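You operate a simulated robot arm through the tools that you are given. There is no shell and no other tool. Be economical: measure what you need, move in short steps, check, and stop when the job is done.

Carry out the task below with a simulated robot arm. There is one attempt and no reset: what you move stays moved.

TASK
Press the cup clear key three times.

It is judged by the outcome, as a careful person would: the job done as asked, and still so three seconds after it is handed in. It fails if anything else is knocked over, pushed out of place, dropped, spilled or broken.

THE ROBOT
A 7-joint arm with a two-finger parallel gripper, fixed in place. Base frame: the origin is at the foot of the arm, x ahead of it, y to its left, z up. Lengths are in m, angles in rad, forces in N, time in s.
Its first joint turns from -1.152 to 1.152 rad. Payload 2.6 kg.
Tool frame: the origin (TCP) lies between the finger pads and is the grasp point; the fingertips stand 0.03 m ahead of it; z points along the fingers, y is the line along which they close. The gripper opens to 0.094 m. The fingers are 0.028 m wide and 0.01 m thick; the gripper's body (0.05 by 0.096 m) begins 0.055 m behind the TCP.
Orientation is that of the tool frame in the base frame, as a unit quaternion [x, y, z, w]. With the fingers straight down and closing along the base's y, the tool's x points along the base's -x, its y along +y and its z along -z.

THE INTERFACE
- The arm moves only by the tool arm_command. Its arguments are lists of equal length, an entry for each row: "travel": the shift along the base's x, y, z in cm, a list of three; "turn": the turn, a rotation vector about the base's x, y, z in rad, a list of three. In form: {"travel": [[tx, ty, tz], ...], "turn": [[rx, ry, rz], ...]}. A call has 1 to 20 rows; each row shifts and turns the commanded pose from where the row before left it. "gripper" is the opening in per cent of the stroke, from 0 (shut) to 100 (fully open), set as the call begins (left out, the last holds). A row lasts 0.2 s, in which the tool goes at most 0.05 m and 0.15 rad; a call with a longer step from one row to the next is refused whole, and so is a gripper value outside its range. A pose out of reach is approached as far as the arm can. The call stops where the force on the tool passes 40 N (or 10 N more than at its start, if that is more) or the arm is blocked; 0.2 s more then pass. The fingers move at their own pace (about 0.072 m/s each) and stop on an object; they squeeze with about 40 N. The grip force told is the motor's: it shows also when the fingers shut on nothing. Time passes only in rows, and 0.2 s behind the last, so rows that do not move let the fingers close. It gives the time, the measured TCP pose, the force on the tool (base axes), the opening and the grip force at its end, in the units of the frame above (readings bear some noise), and new pictures: "pictures" is both (left out), scene, wrist or none.
- Cameras (640 x 400 px; columns grow to the right, rows downward): "scene" is fixed at [0.0362, 0.4215, 0.5832]; the picture's right is [-0.84, -0.54, 0.00], its down [-0.28, 0.44, -0.85] and it looks along [0.46, -0.71, -0.52] (base axes); focal length 352 px, centre (320, 200). "wrist" rides on the gripper at [-0.037, 0, -0.058] in the tool frame; the picture's right is [0.00, -1.00, 0.00], its down [0.97, 0.00, -0.24] and it looks along [0.24, 0.00, 0.97] (tool axes); focal length 218 px, centre (320, 200).
- measure_at(camera, pixels): for up to 12 pixels [column, row] of the newest picture of that camera ("zoom" is the newest enlarged one), the place [x, y, z] in the base frame of the surface seen there, good to about 0.002 m, but the place of the scene camera against the robot may be out by one fixed shift of up to 0.018 m in any direction. No time passes.
- enlarge(camera, box): a new picture of the part [left, top, right, bottom] of that camera's present view, enlarged. No time passes.
- finish_job(): hands the job in; it is judged then, once.

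Work in short steps. Measure before you move; look again where a grasp or a placing could have gone wrong, and mend it. You have 60 turns and 120 pictures in all, the two below and enlarged ones among them. Open the gripper and draw the arm clear of the work before you hand the job in, unless the task says otherwise; then end with one line.

The tools are called as name(argument=value, ...) on one line, values as JSON. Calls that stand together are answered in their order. arm_command: Moves the arm, as the interface text tells. Its arguments: {"type":"object","properties":{"travel":{"type":"array","items":{"type":"array","items":{"type":"number"}}},"turn":{"type":"array","items":{"type":"array","items":{"type":"number"}}},"gripper":{"type":"number"},"pictures":{"type":"string","enum":["both","scene","wrist","none"]}},"required":["travel","turn"]} The other tools are called the same way: measure_at (camera, pixels) gives the place of the surface under pixels of a picture; enlarge (camera, box) takes an enlarged picture of a part of a camera's view; finish_job () hands the job in.

At the start:

```text
time_s: 0.0
position: [0.3355, -0.0684, 0.3634]
tool_rot: [0.0, 1.0, 0.0, 0.001]
contact_force: [0.2, -0.3, -0.1]
grip_width: 0.0941
gripper_force: 0.1
```

scene: 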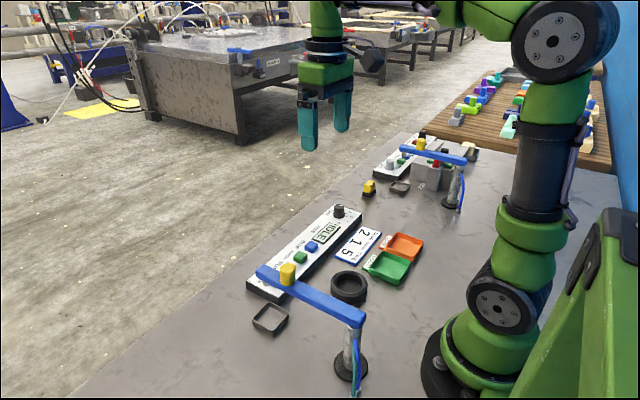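
wrist: 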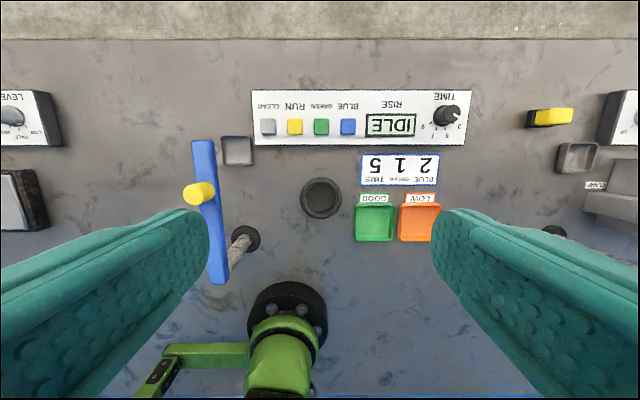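

I'll enlarge the panel area in the wrist view to read the labels.

enlarge(camera="wrist", box=[180, 80, 480, 260])

enlarge(camera="scene", box=[230, 120, 490, 340])

enlarge(camera="wrist", box=[500, 60, 640, 250])

```text
2.13 times, centred on (330, 170) of wrist
```

zoom: 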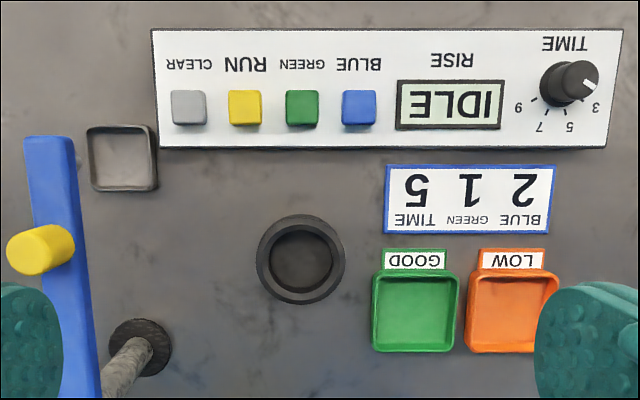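

```text
1.82 times, centred on (360, 230) of scene
```

zoom: 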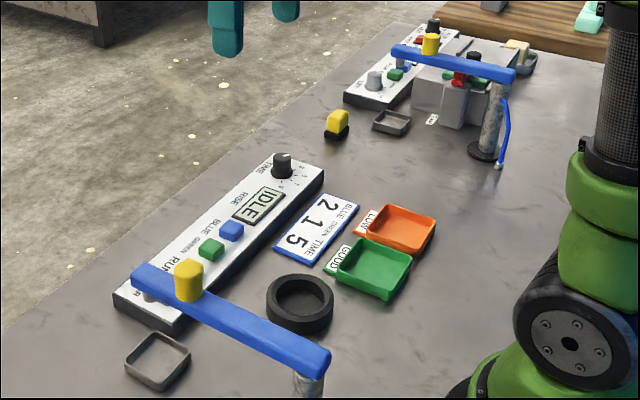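

```text
2.11 times, centred on (570, 155) of wrist
```

zoom: 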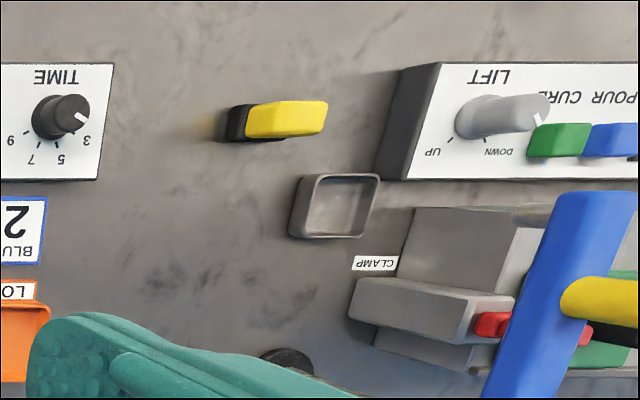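

The centre panel has a CLEAR key, but there are other panels (right: LIFT/POUR/CURE, left: LEVEL) whose labels I can't read fully. I'll move sideways at this height to read them before deciding.

arm_command(travel=[[0, 4, 0], [0, 4, 0], [0, 4, 0], [0, 4, 0], [0, 4, 0], [0, 4, 0], [0, 4, 0]], turn=[[0, 0, 0], [0, 0, 0], [0, 0, 0], [0, 0, 0], [0, 0, 0], [0, 0, 0], [0, 0, 0]], gripper=0, pictures="wrist")

```text
time_s: 1.6
position: [0.3373, 0.2126, 0.3651]
tool_rot: [0.001, 1.0, 0.0, 0.0]
contact_force: [0.6, 0.4, 0.0]
grip_width: 0.0003
gripper_force: 33.1
```

wrist: 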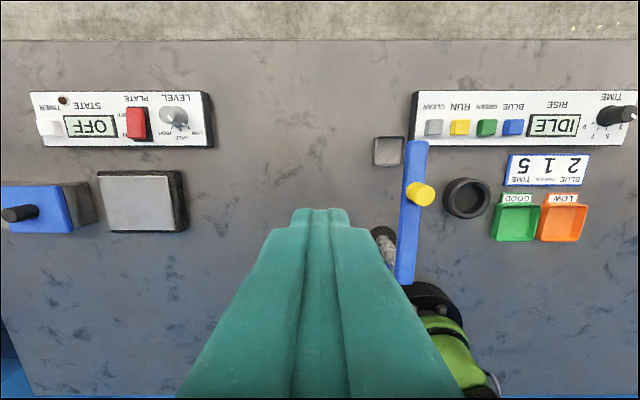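

The left station is a hot plate (LEVEL/PLATE/STATE/TIMER) with no clear key. Now the right station.

arm_command(travel=[[0, -4.5, 0], [0, -4.5, 0], [0, -4.5, 0], [0, -4.5, 0], [0, -4.5, 0], [0, -4.5, 0], [0, -4.5, 0], [0, -4.5, 0], [0, -4.5, 0], [0, -4.5, 0], [0, -4.5, 0], [0, -4.5, 0]], turn=[[0, 0, 0], [0, 0, 0], [0, 0, 0], [0, 0, 0], [0, 0, 0], [0, 0, 0], [0, 0, 0], [0, 0, 0], [0, 0, 0], [0, 0, 0], [0, 0, 0], [0, 0, 0]], pictures="wrist")

enlarge(camera="wrist", box=[200, 60, 520, 260])

```text
time_s: 4.2
position: [0.3363, -0.3284, 0.3635]
tool_rot: [0.0, 1.0, 0.0, -0.001]
contact_force: [0.0, -0.2, 0.0]
grip_width: 0.0
gripper_force: 32.7
```

wrist: 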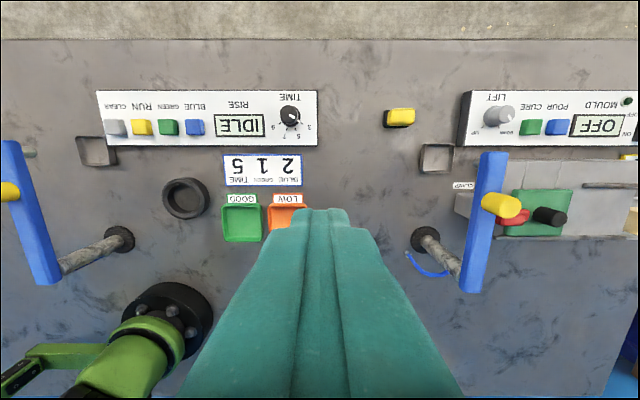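

```text
2.00 times, centred on (360, 160) of wrist
```

zoom: 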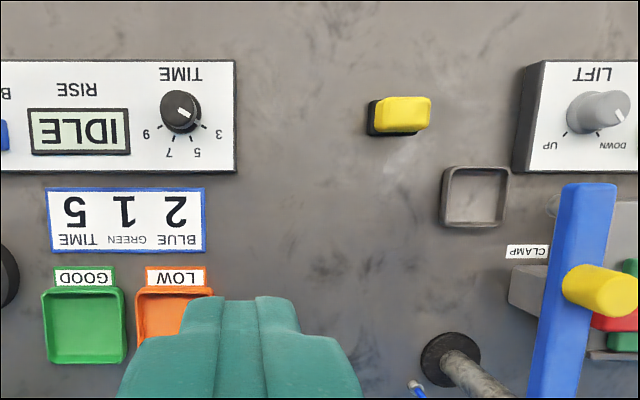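

Only the centre panel has a CLEAR key (grey). I'll measure the key, its neighbours and the blue boom with the wrist camera.

measure_at(camera="wrist", pixels=[[115, 127], [141, 127], [168, 127], [115, 108], [105, 143], [10, 145], [50, 278], [8, 192], [96, 150]])

arm_command(travel=[[0, 4.5, 0], [0, 4.5, 0], [0, 4.5, 0], [0, 4.5, 0], [0, 4.5, 0], [0, 4.5, 0], [0, 4.5, 0], [0, 4.5, 0], [0, 2, 0]], turn=[[0, 0, 0], [0, 0, 0], [0, 0, 0], [0, 0, 0], [0, 0, 0], [0, 0, 0], [0, 0, 0], [0, 0, 0], [0, 0, 0]], pictures="wrist")

```text
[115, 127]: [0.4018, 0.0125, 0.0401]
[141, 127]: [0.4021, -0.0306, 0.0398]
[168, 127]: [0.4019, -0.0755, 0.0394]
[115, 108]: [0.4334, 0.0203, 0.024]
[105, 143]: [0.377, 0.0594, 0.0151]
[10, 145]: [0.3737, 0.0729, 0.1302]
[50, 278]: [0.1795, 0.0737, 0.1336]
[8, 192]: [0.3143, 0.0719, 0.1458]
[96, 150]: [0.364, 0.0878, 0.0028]
```

```text
time_s: 6.2
position: [0.3346, 0.0521, 0.3634]
tool_rot: [0.002, 1.0, 0.0, 0.0]
contact_force: [0.2, 0.0, -0.2]
grip_width: 0.0002
gripper_force: 32.8
```

wrist: 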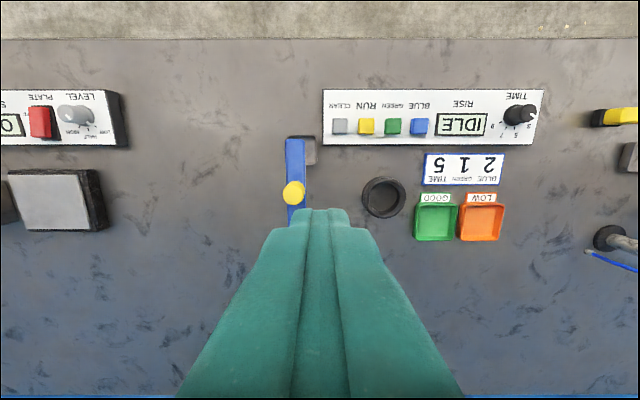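

Measuring again from nearly overhead for consistency, including boom and table.

measure_at(camera="wrist", pixels=[[340, 127], [366, 127], [392, 127], [340, 108], [328, 135], [340, 121], [340, 132], [297, 143], [294, 190], [300, 60], [560, 250], [383, 180]])

enlarge(camera="wrist", box=[270, 80, 430, 180])

```text
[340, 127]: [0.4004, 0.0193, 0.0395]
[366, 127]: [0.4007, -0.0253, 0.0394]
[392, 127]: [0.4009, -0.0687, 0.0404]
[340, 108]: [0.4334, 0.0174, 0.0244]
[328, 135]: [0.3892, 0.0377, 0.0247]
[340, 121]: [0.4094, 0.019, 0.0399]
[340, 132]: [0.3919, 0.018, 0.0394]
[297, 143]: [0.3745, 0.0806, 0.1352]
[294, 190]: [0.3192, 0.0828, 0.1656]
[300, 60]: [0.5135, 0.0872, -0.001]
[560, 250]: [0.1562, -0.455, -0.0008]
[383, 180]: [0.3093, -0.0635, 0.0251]
```

```text
4.00 times, centred on (350, 130) of wrist
```

zoom: 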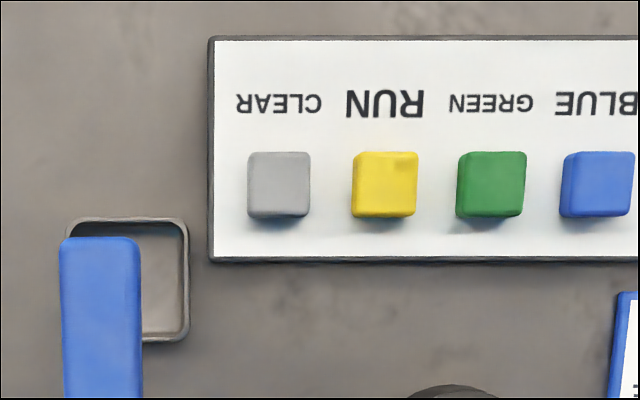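

The CLEAR key's top is at about (0.401, 0.019, 0.040). The boom (y≈0.07–0.09, x≤0.375, z≈0.13) is close to where the gripper body's wide side would come, so I'll turn the gripper by -90° about z while high, with the camera to the -y side, and move above the key.

arm_command(travel=[[1.1, -0.55, 0], [1.1, -0.55, 0], [1.1, -0.55, 0], [1.1, -0.55, 0], [1.1, -0.55, 0], [1.1, -0.55, 0], [0, 0, 0], [0, 0, 0], [0, 0, 0], [0, 0, 0], [0, 0, 0], [0, 0, 0]], turn=[[0, 0, -0.1428], [0, 0, -0.1428], [0, 0, -0.1428], [0, 0, -0.1428], [0, 0, -0.1428], [0, 0, -0.1428], [0, 0, -0.1428], [0, 0, -0.1428], [0, 0, -0.1428], [0, 0, -0.1428], [0, 0, -0.1428], [0, 0, 0]], gripper=0)

```text
time_s: 8.8
position: [0.4018, 0.0195, 0.3639]
tool_rot: [0.708, 0.706, 0.0, 0.0]
contact_force: [0.5, 0.1, 0.2]
grip_width: 0.0
gripper_force: 33.5
```

scene: 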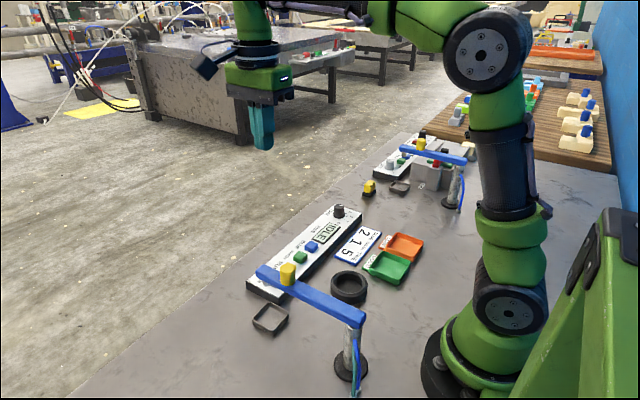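
wrist: 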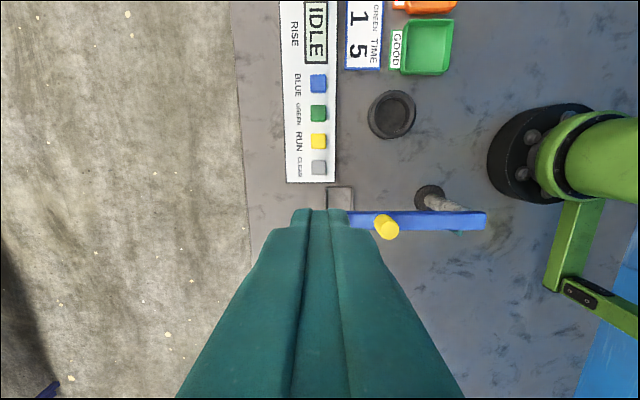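

Orientation is right; the keys lie in column ~319 of the wrist view. Descending straight to TCP z≈0.12 (tips ~5 cm above the key).

measure_at(camera="wrist", pixels=[[319, 167], [319, 141], [348, 218], [350, 213], [360, 229]])

arm_command(travel=[[0, 0, -4], [0, 0, -4], [0, 0, -4], [0, 0, -4], [0, 0, -4], [0, 0, -4], [0, 0, 0]], turn=[[0, 0, 0], [0, 0, 0], [0, 0, 0], [0, 0, 0], [0, 0, 0], [0, 0, 0], [0, 0, 0]])

```text
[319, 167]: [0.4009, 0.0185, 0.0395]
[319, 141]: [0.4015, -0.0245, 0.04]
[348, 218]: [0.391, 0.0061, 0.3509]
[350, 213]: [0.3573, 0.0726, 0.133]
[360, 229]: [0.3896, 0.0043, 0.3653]
```

```text
time_s: 10.4
position: [0.4013, 0.0186, 0.1235]
tool_rot: [0.707, 0.707, 0.0, -0.001]
contact_force: [-0.3, -0.6, -0.8]
grip_width: 0.0
gripper_force: 33.1
```

scene: 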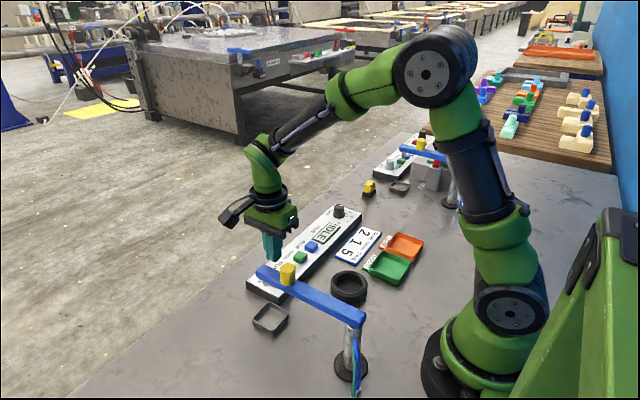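
wrist: 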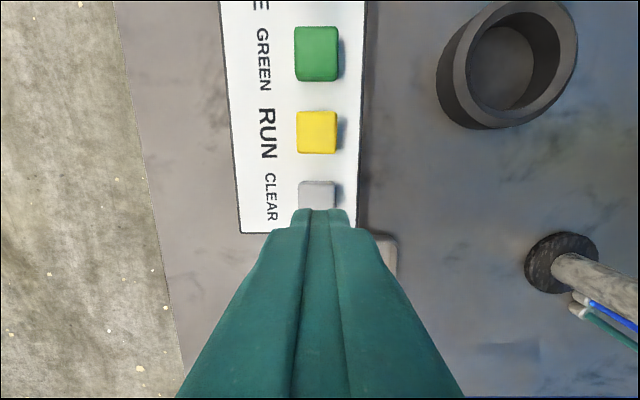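

Clear of the boom and lined up. Going down to TCP z≈0.081 (tips ~1 cm above the key), then checking.

arm_command(travel=[[0, 0, -1.5], [0, 0, -1.5], [0, 0, -1.2], [0, 0, 0]], turn=[[0, 0, 0], [0, 0, 0], [0, 0, 0], [0, 0, 0]])

enlarge(camera="scene", box=[220, 180, 380, 320])

```text
time_s: 11.4
position: [0.4009, 0.0187, 0.0816]
tool_rot: [0.707, 0.707, 0.0, -0.001]
contact_force: [0.4, 0.0, 0.3]
grip_width: 0.0002
gripper_force: 33.2
```

scene: 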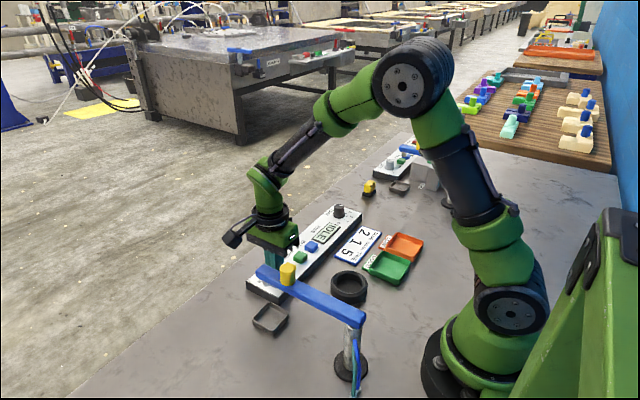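
wrist: 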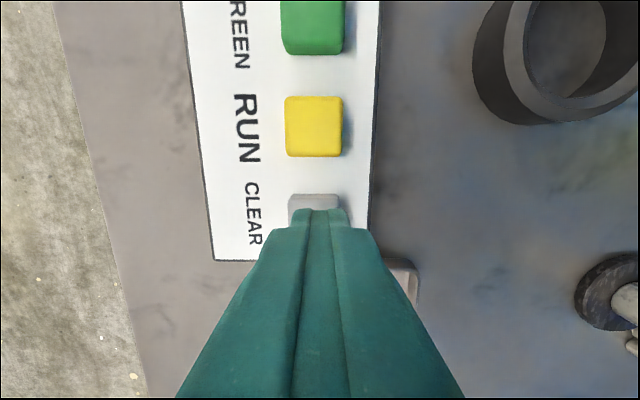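

```text
2.86 times, centred on (300, 250) of scene
```

zoom: 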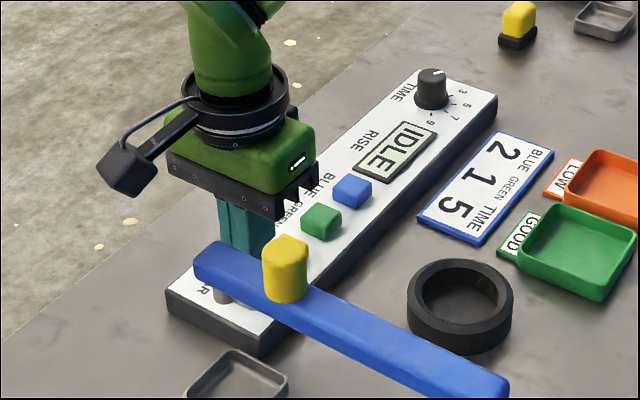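

Aligned over CLEAR, with nothing else touching. First press: down in small steps, about 3–4 mm past expected contact (TCP 0.070).

arm_command(travel=[[0, 0, -0.5], [0, 0, -0.4], [0, 0, -0.2], [0, 0, -0.2], [0, 0, -0.2]], turn=[[0, 0, 0], [0, 0, 0], [0, 0, 0], [0, 0, 0], [0, 0, 0]], pictures="scene")

enlarge(camera="scene", box=[220, 180, 380, 320])

```text
time_s: 12.6
position: [0.4021, 0.018, 0.0675]
tool_rot: [0.707, 0.707, 0.0, -0.001]
contact_force: [-1.4, -0.6, 2.3]
grip_width: 0.0001
gripper_force: 32.7
```

scene: 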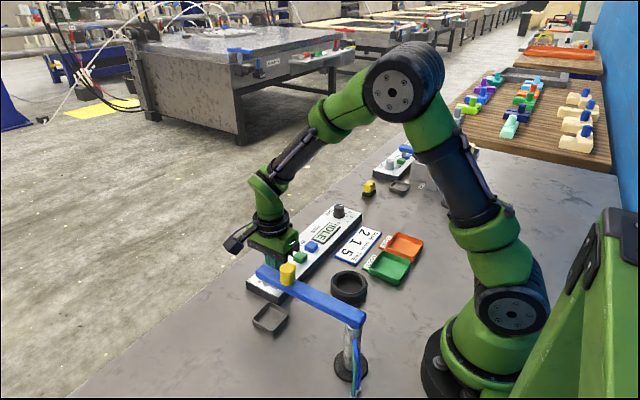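

```text
2.86 times, centred on (300, 250) of scene
```

zoom: 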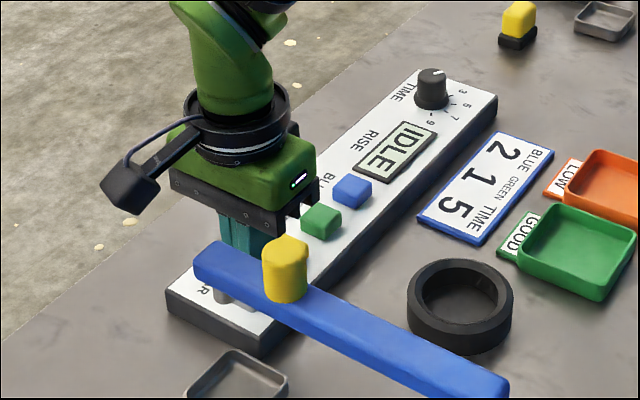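

Contact with 2.3 N: the key's spring is yielding. I'll press on in 1 mm steps to find the bottom of the stroke.

arm_command(travel=[[0, 0, -0.1], [0, 0, -0.1]], turn=[[0, 0, 0], [0, 0, 0]], pictures="none")

enlarge(camera="scene", box=[220, 180, 380, 320])

```text
time_s: 13.2
position: [0.4015, 0.0195, 0.0642]
tool_rot: [0.708, 0.707, 0.0, 0.0]
contact_force: [-0.2, -0.9, 2.5]
grip_width: 0.0
gripper_force: 33.4
```

```text
2.86 times, centred on (300, 250) of scene
```

zoom: 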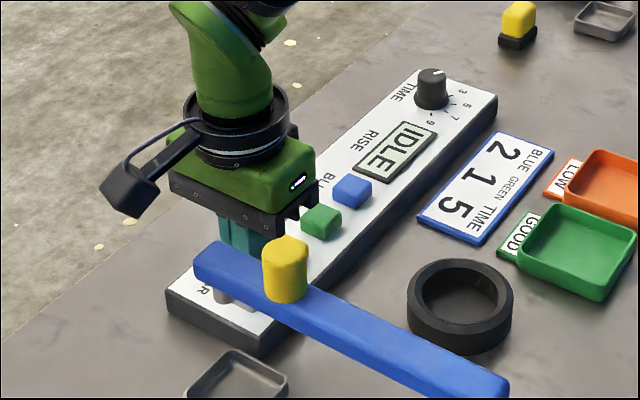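

Still only 2.5 N and no hard stop; continuing.

arm_command(travel=[[0, 0, -0.1], [0, 0, -0.1], [0, 0, 0]], turn=[[0, 0, 0], [0, 0, 0], [0, 0, 0]], pictures="wrist")

enlarge(camera="scene", box=[220, 180, 380, 320])

```text
time_s: 14.0
position: [0.4016, 0.0186, 0.0632]
tool_rot: [0.707, 0.707, 0.001, 0.001]
contact_force: [-0.7, 0.2, 3.9]
grip_width: 0.0
gripper_force: 32.8
```

wrist: 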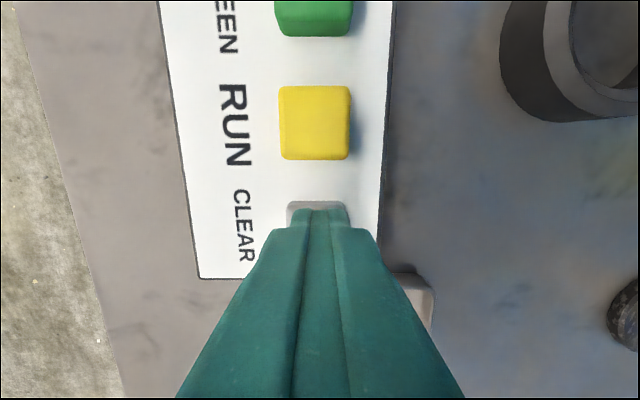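

```text
2.86 times, centred on (300, 250) of scene
```

zoom: 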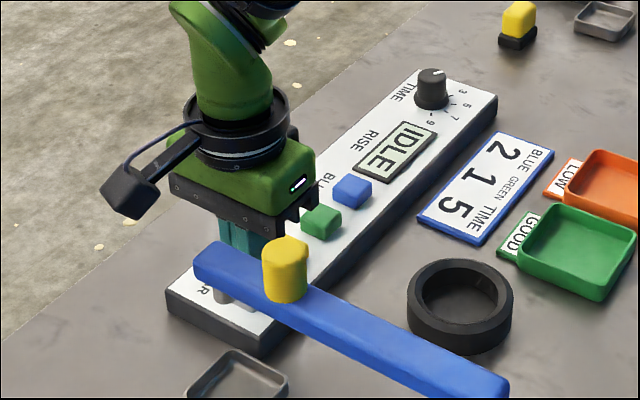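

Force slowly rising (3.9 N). A little further to find the stop.

arm_command(travel=[[0, 0, -0.1], [0, 0, -0.1], [0, 0, 0]], turn=[[0, 0, 0], [0, 0, 0], [0, 0, 0]], pictures="none")

```text
time_s: 14.8
position: [0.4013, 0.0184, 0.0618]
tool_rot: [0.707, 0.707, 0.001, 0.0]
contact_force: [-4.4, 0.5, 15.2]
grip_width: 0.0
gripper_force: 33.1
```

The force jumped to 15 N at TCP z≈0.062, so the key has bottomed out (press 1). Lifting well clear to release it and check that it comes back.

arm_command(travel=[[0, 0, 0.5], [0, 0, 1], [0, 0, 1], [0, 0, 0], [0, 0, 0]], turn=[[0, 0, 0], [0, 0, 0], [0, 0, 0], [0, 0, 0], [0, 0, 0]], pictures="wrist")

enlarge(camera="scene", box=[220, 180, 380, 320])

```text
time_s: 16.0
position: [0.4023, 0.0185, 0.0876]
tool_rot: [0.708, 0.707, 0.0, 0.0]
contact_force: [0.2, -1.1, -0.2]
grip_width: 0.0001
gripper_force: 33.0
```

wrist: 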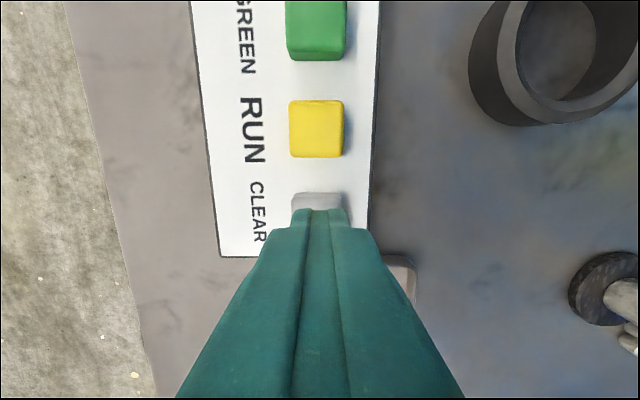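

```text
2.86 times, centred on (300, 250) of scene
```

zoom: 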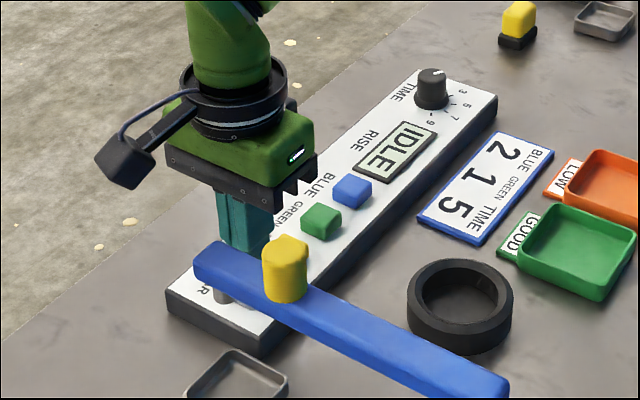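

The key is free again; I'll check its height, then do the second press by the same stroke (command back to the bottomed-out height).

measure_at(camera="wrist", pixels=[[318, 200], [316, 130]])

arm_command(travel=[[0, 0, -1], [0, 0, -0.7], [0, 0, -0.2], [0, 0, -0.2], [0, 0, -0.2], [0, 0, -0.2], [0, 0, 0]], turn=[[0, 0, 0], [0, 0, 0], [0, 0, 0], [0, 0, 0], [0, 0, 0], [0, 0, 0], [0, 0, 0]], pictures="none")

```text
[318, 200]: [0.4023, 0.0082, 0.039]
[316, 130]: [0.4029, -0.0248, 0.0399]
```

```text
time_s: 17.6
position: [0.4011, 0.0174, 0.0624]
tool_rot: [0.707, 0.707, 0.001, 0.0]
contact_force: [-1.7, 2.6, 14.6]
grip_width: 0.0001
gripper_force: 32.9
```

The key had sprung back (z 0.039), and the second press bottomed out at 14.6 N. Releasing fully.

arm_command(travel=[[0, 0, 0.5], [0, 0, 1], [0, 0, 1], [0, 0, 0], [0, 0, 0]], turn=[[0, 0, 0], [0, 0, 0], [0, 0, 0], [0, 0, 0], [0, 0, 0]], pictures="wrist")

measure_at(camera="wrist", pixels=[[318, 200], [316, 130]])

```text
time_s: 18.8
position: [0.4012, 0.0181, 0.0856]
tool_rot: [0.707, 0.708, -0.001, 0.0]
contact_force: [0.1, -0.2, 0.1]
grip_width: 0.0002
gripper_force: 33.1
```

wrist: 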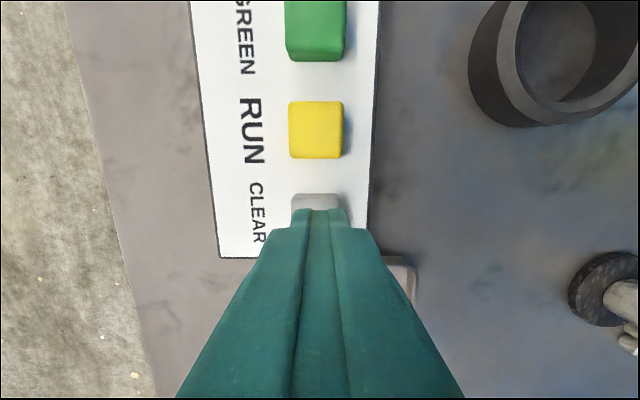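

```text
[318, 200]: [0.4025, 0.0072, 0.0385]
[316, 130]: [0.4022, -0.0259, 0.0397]
```

The key is up again. Third press with the same stroke.

arm_command(travel=[[0, 0, -1], [0, 0, -0.7], [0, 0, -0.2], [0, 0, -0.2], [0, 0, -0.2], [0, 0, -0.2], [0, 0, 0]], turn=[[0, 0, 0], [0, 0, 0], [0, 0, 0], [0, 0, 0], [0, 0, 0], [0, 0, 0], [0, 0, 0]], pictures="none")

```text
time_s: 20.4
position: [0.4031, 0.0192, 0.0617]
tool_rot: [0.707, 0.707, 0.0, 0.001]
contact_force: [0.4, -0.8, 14.6]
grip_width: 0.0
gripper_force: 32.8
```

The third press bottomed out at 14.6 N. Now I lift straight up, well clear of the boom.

arm_command(travel=[[0, 0, 0.5], [0, 0, 1], [0, 0, 2], [0, 0, 4], [0, 0, 4], [0, 0, 4], [0, 0, 4], [0, 0, 4], [0, 0, 4], [0, 0, 2.5], [0, 0, 0]], turn=[[0, 0, 0], [0, 0, 0], [0, 0, 0], [0, 0, 0], [0, 0, 0], [0, 0, 0], [0, 0, 0], [0, 0, 0], [0, 0, 0], [0, 0, 0], [0, 0, 0]])

arm_command(travel=[[0, 0, 0], [0, 0, 0], [0, 0, 0], [0, 0, 0]], turn=[[0, 0, 0], [0, 0, 0], [0, 0, 0], [0, 0, 0]], gripper=100)

enlarge(camera="scene", box=[220, 180, 380, 320])

```text
time_s: 22.8
position: [0.4011, 0.0186, 0.3614]
tool_rot: [0.707, 0.707, 0.0, 0.0]
contact_force: [-1.4, 0.5, 0.3]
grip_width: 0.0
gripper_force: 32.8
```

scene: 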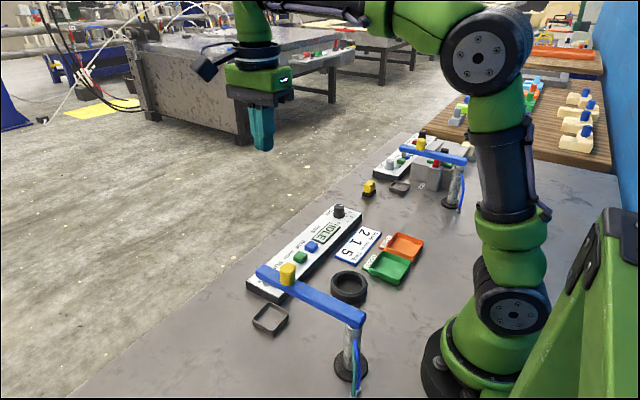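
wrist: 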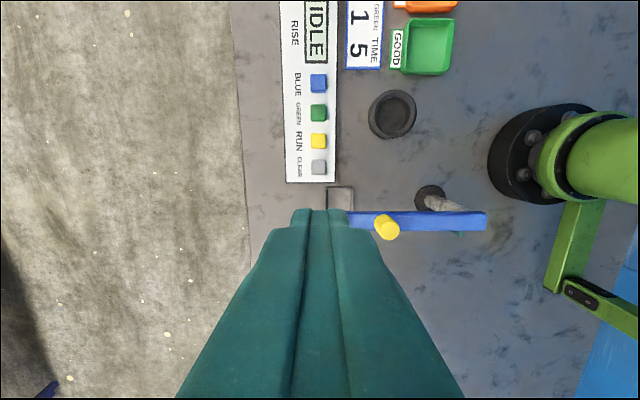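

```text
time_s: 23.8
position: [0.4004, 0.0194, 0.3614]
tool_rot: [0.707, 0.707, 0.0, 0.0]
contact_force: [0.3, 0.0, -0.2]
grip_width: 0.0944
gripper_force: 0.0
```

scene: 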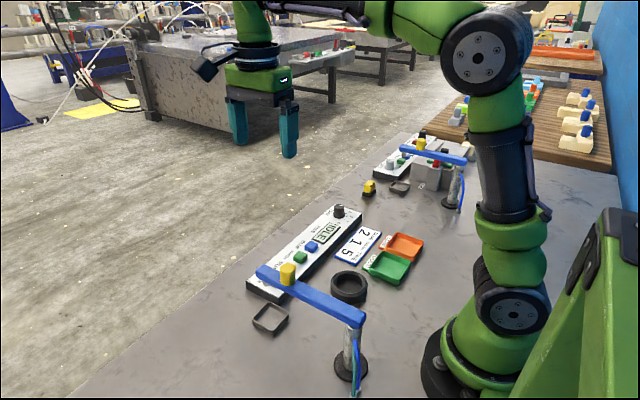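
wrist: 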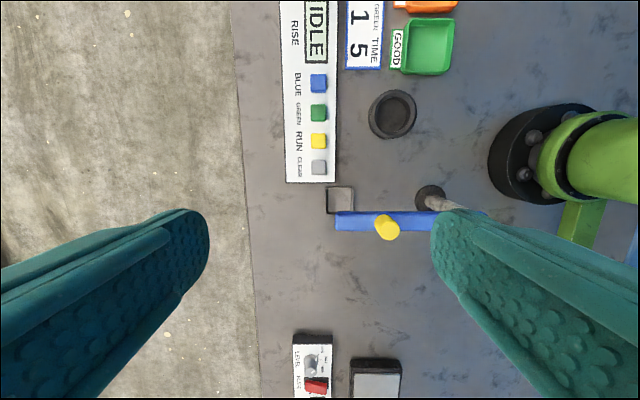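

```text
2.86 times, centred on (300, 250) of scene
```

zoom: 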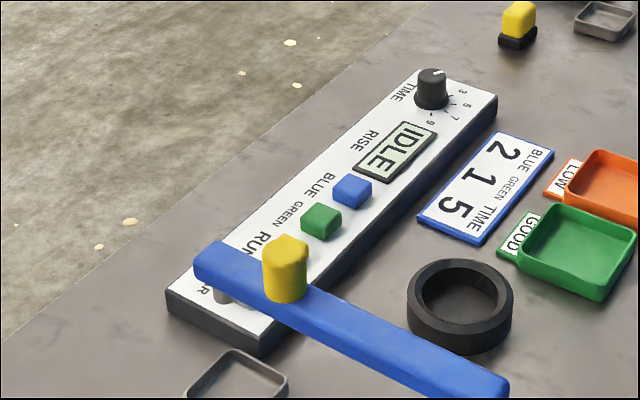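

All three presses are done, everything else is in its place, the arm is clear and the gripper is open. Handing in.

finish_job()

```text
The job is handed in.
```

I pressed the CLEAR key on the centre panel three times, each to the bottom of its stroke with a full release after; nothing else was moved. I took it as the cup clear key because no other panel had one, and the panel's display read IDLE throughout, so it gave no sign that the presses registered.
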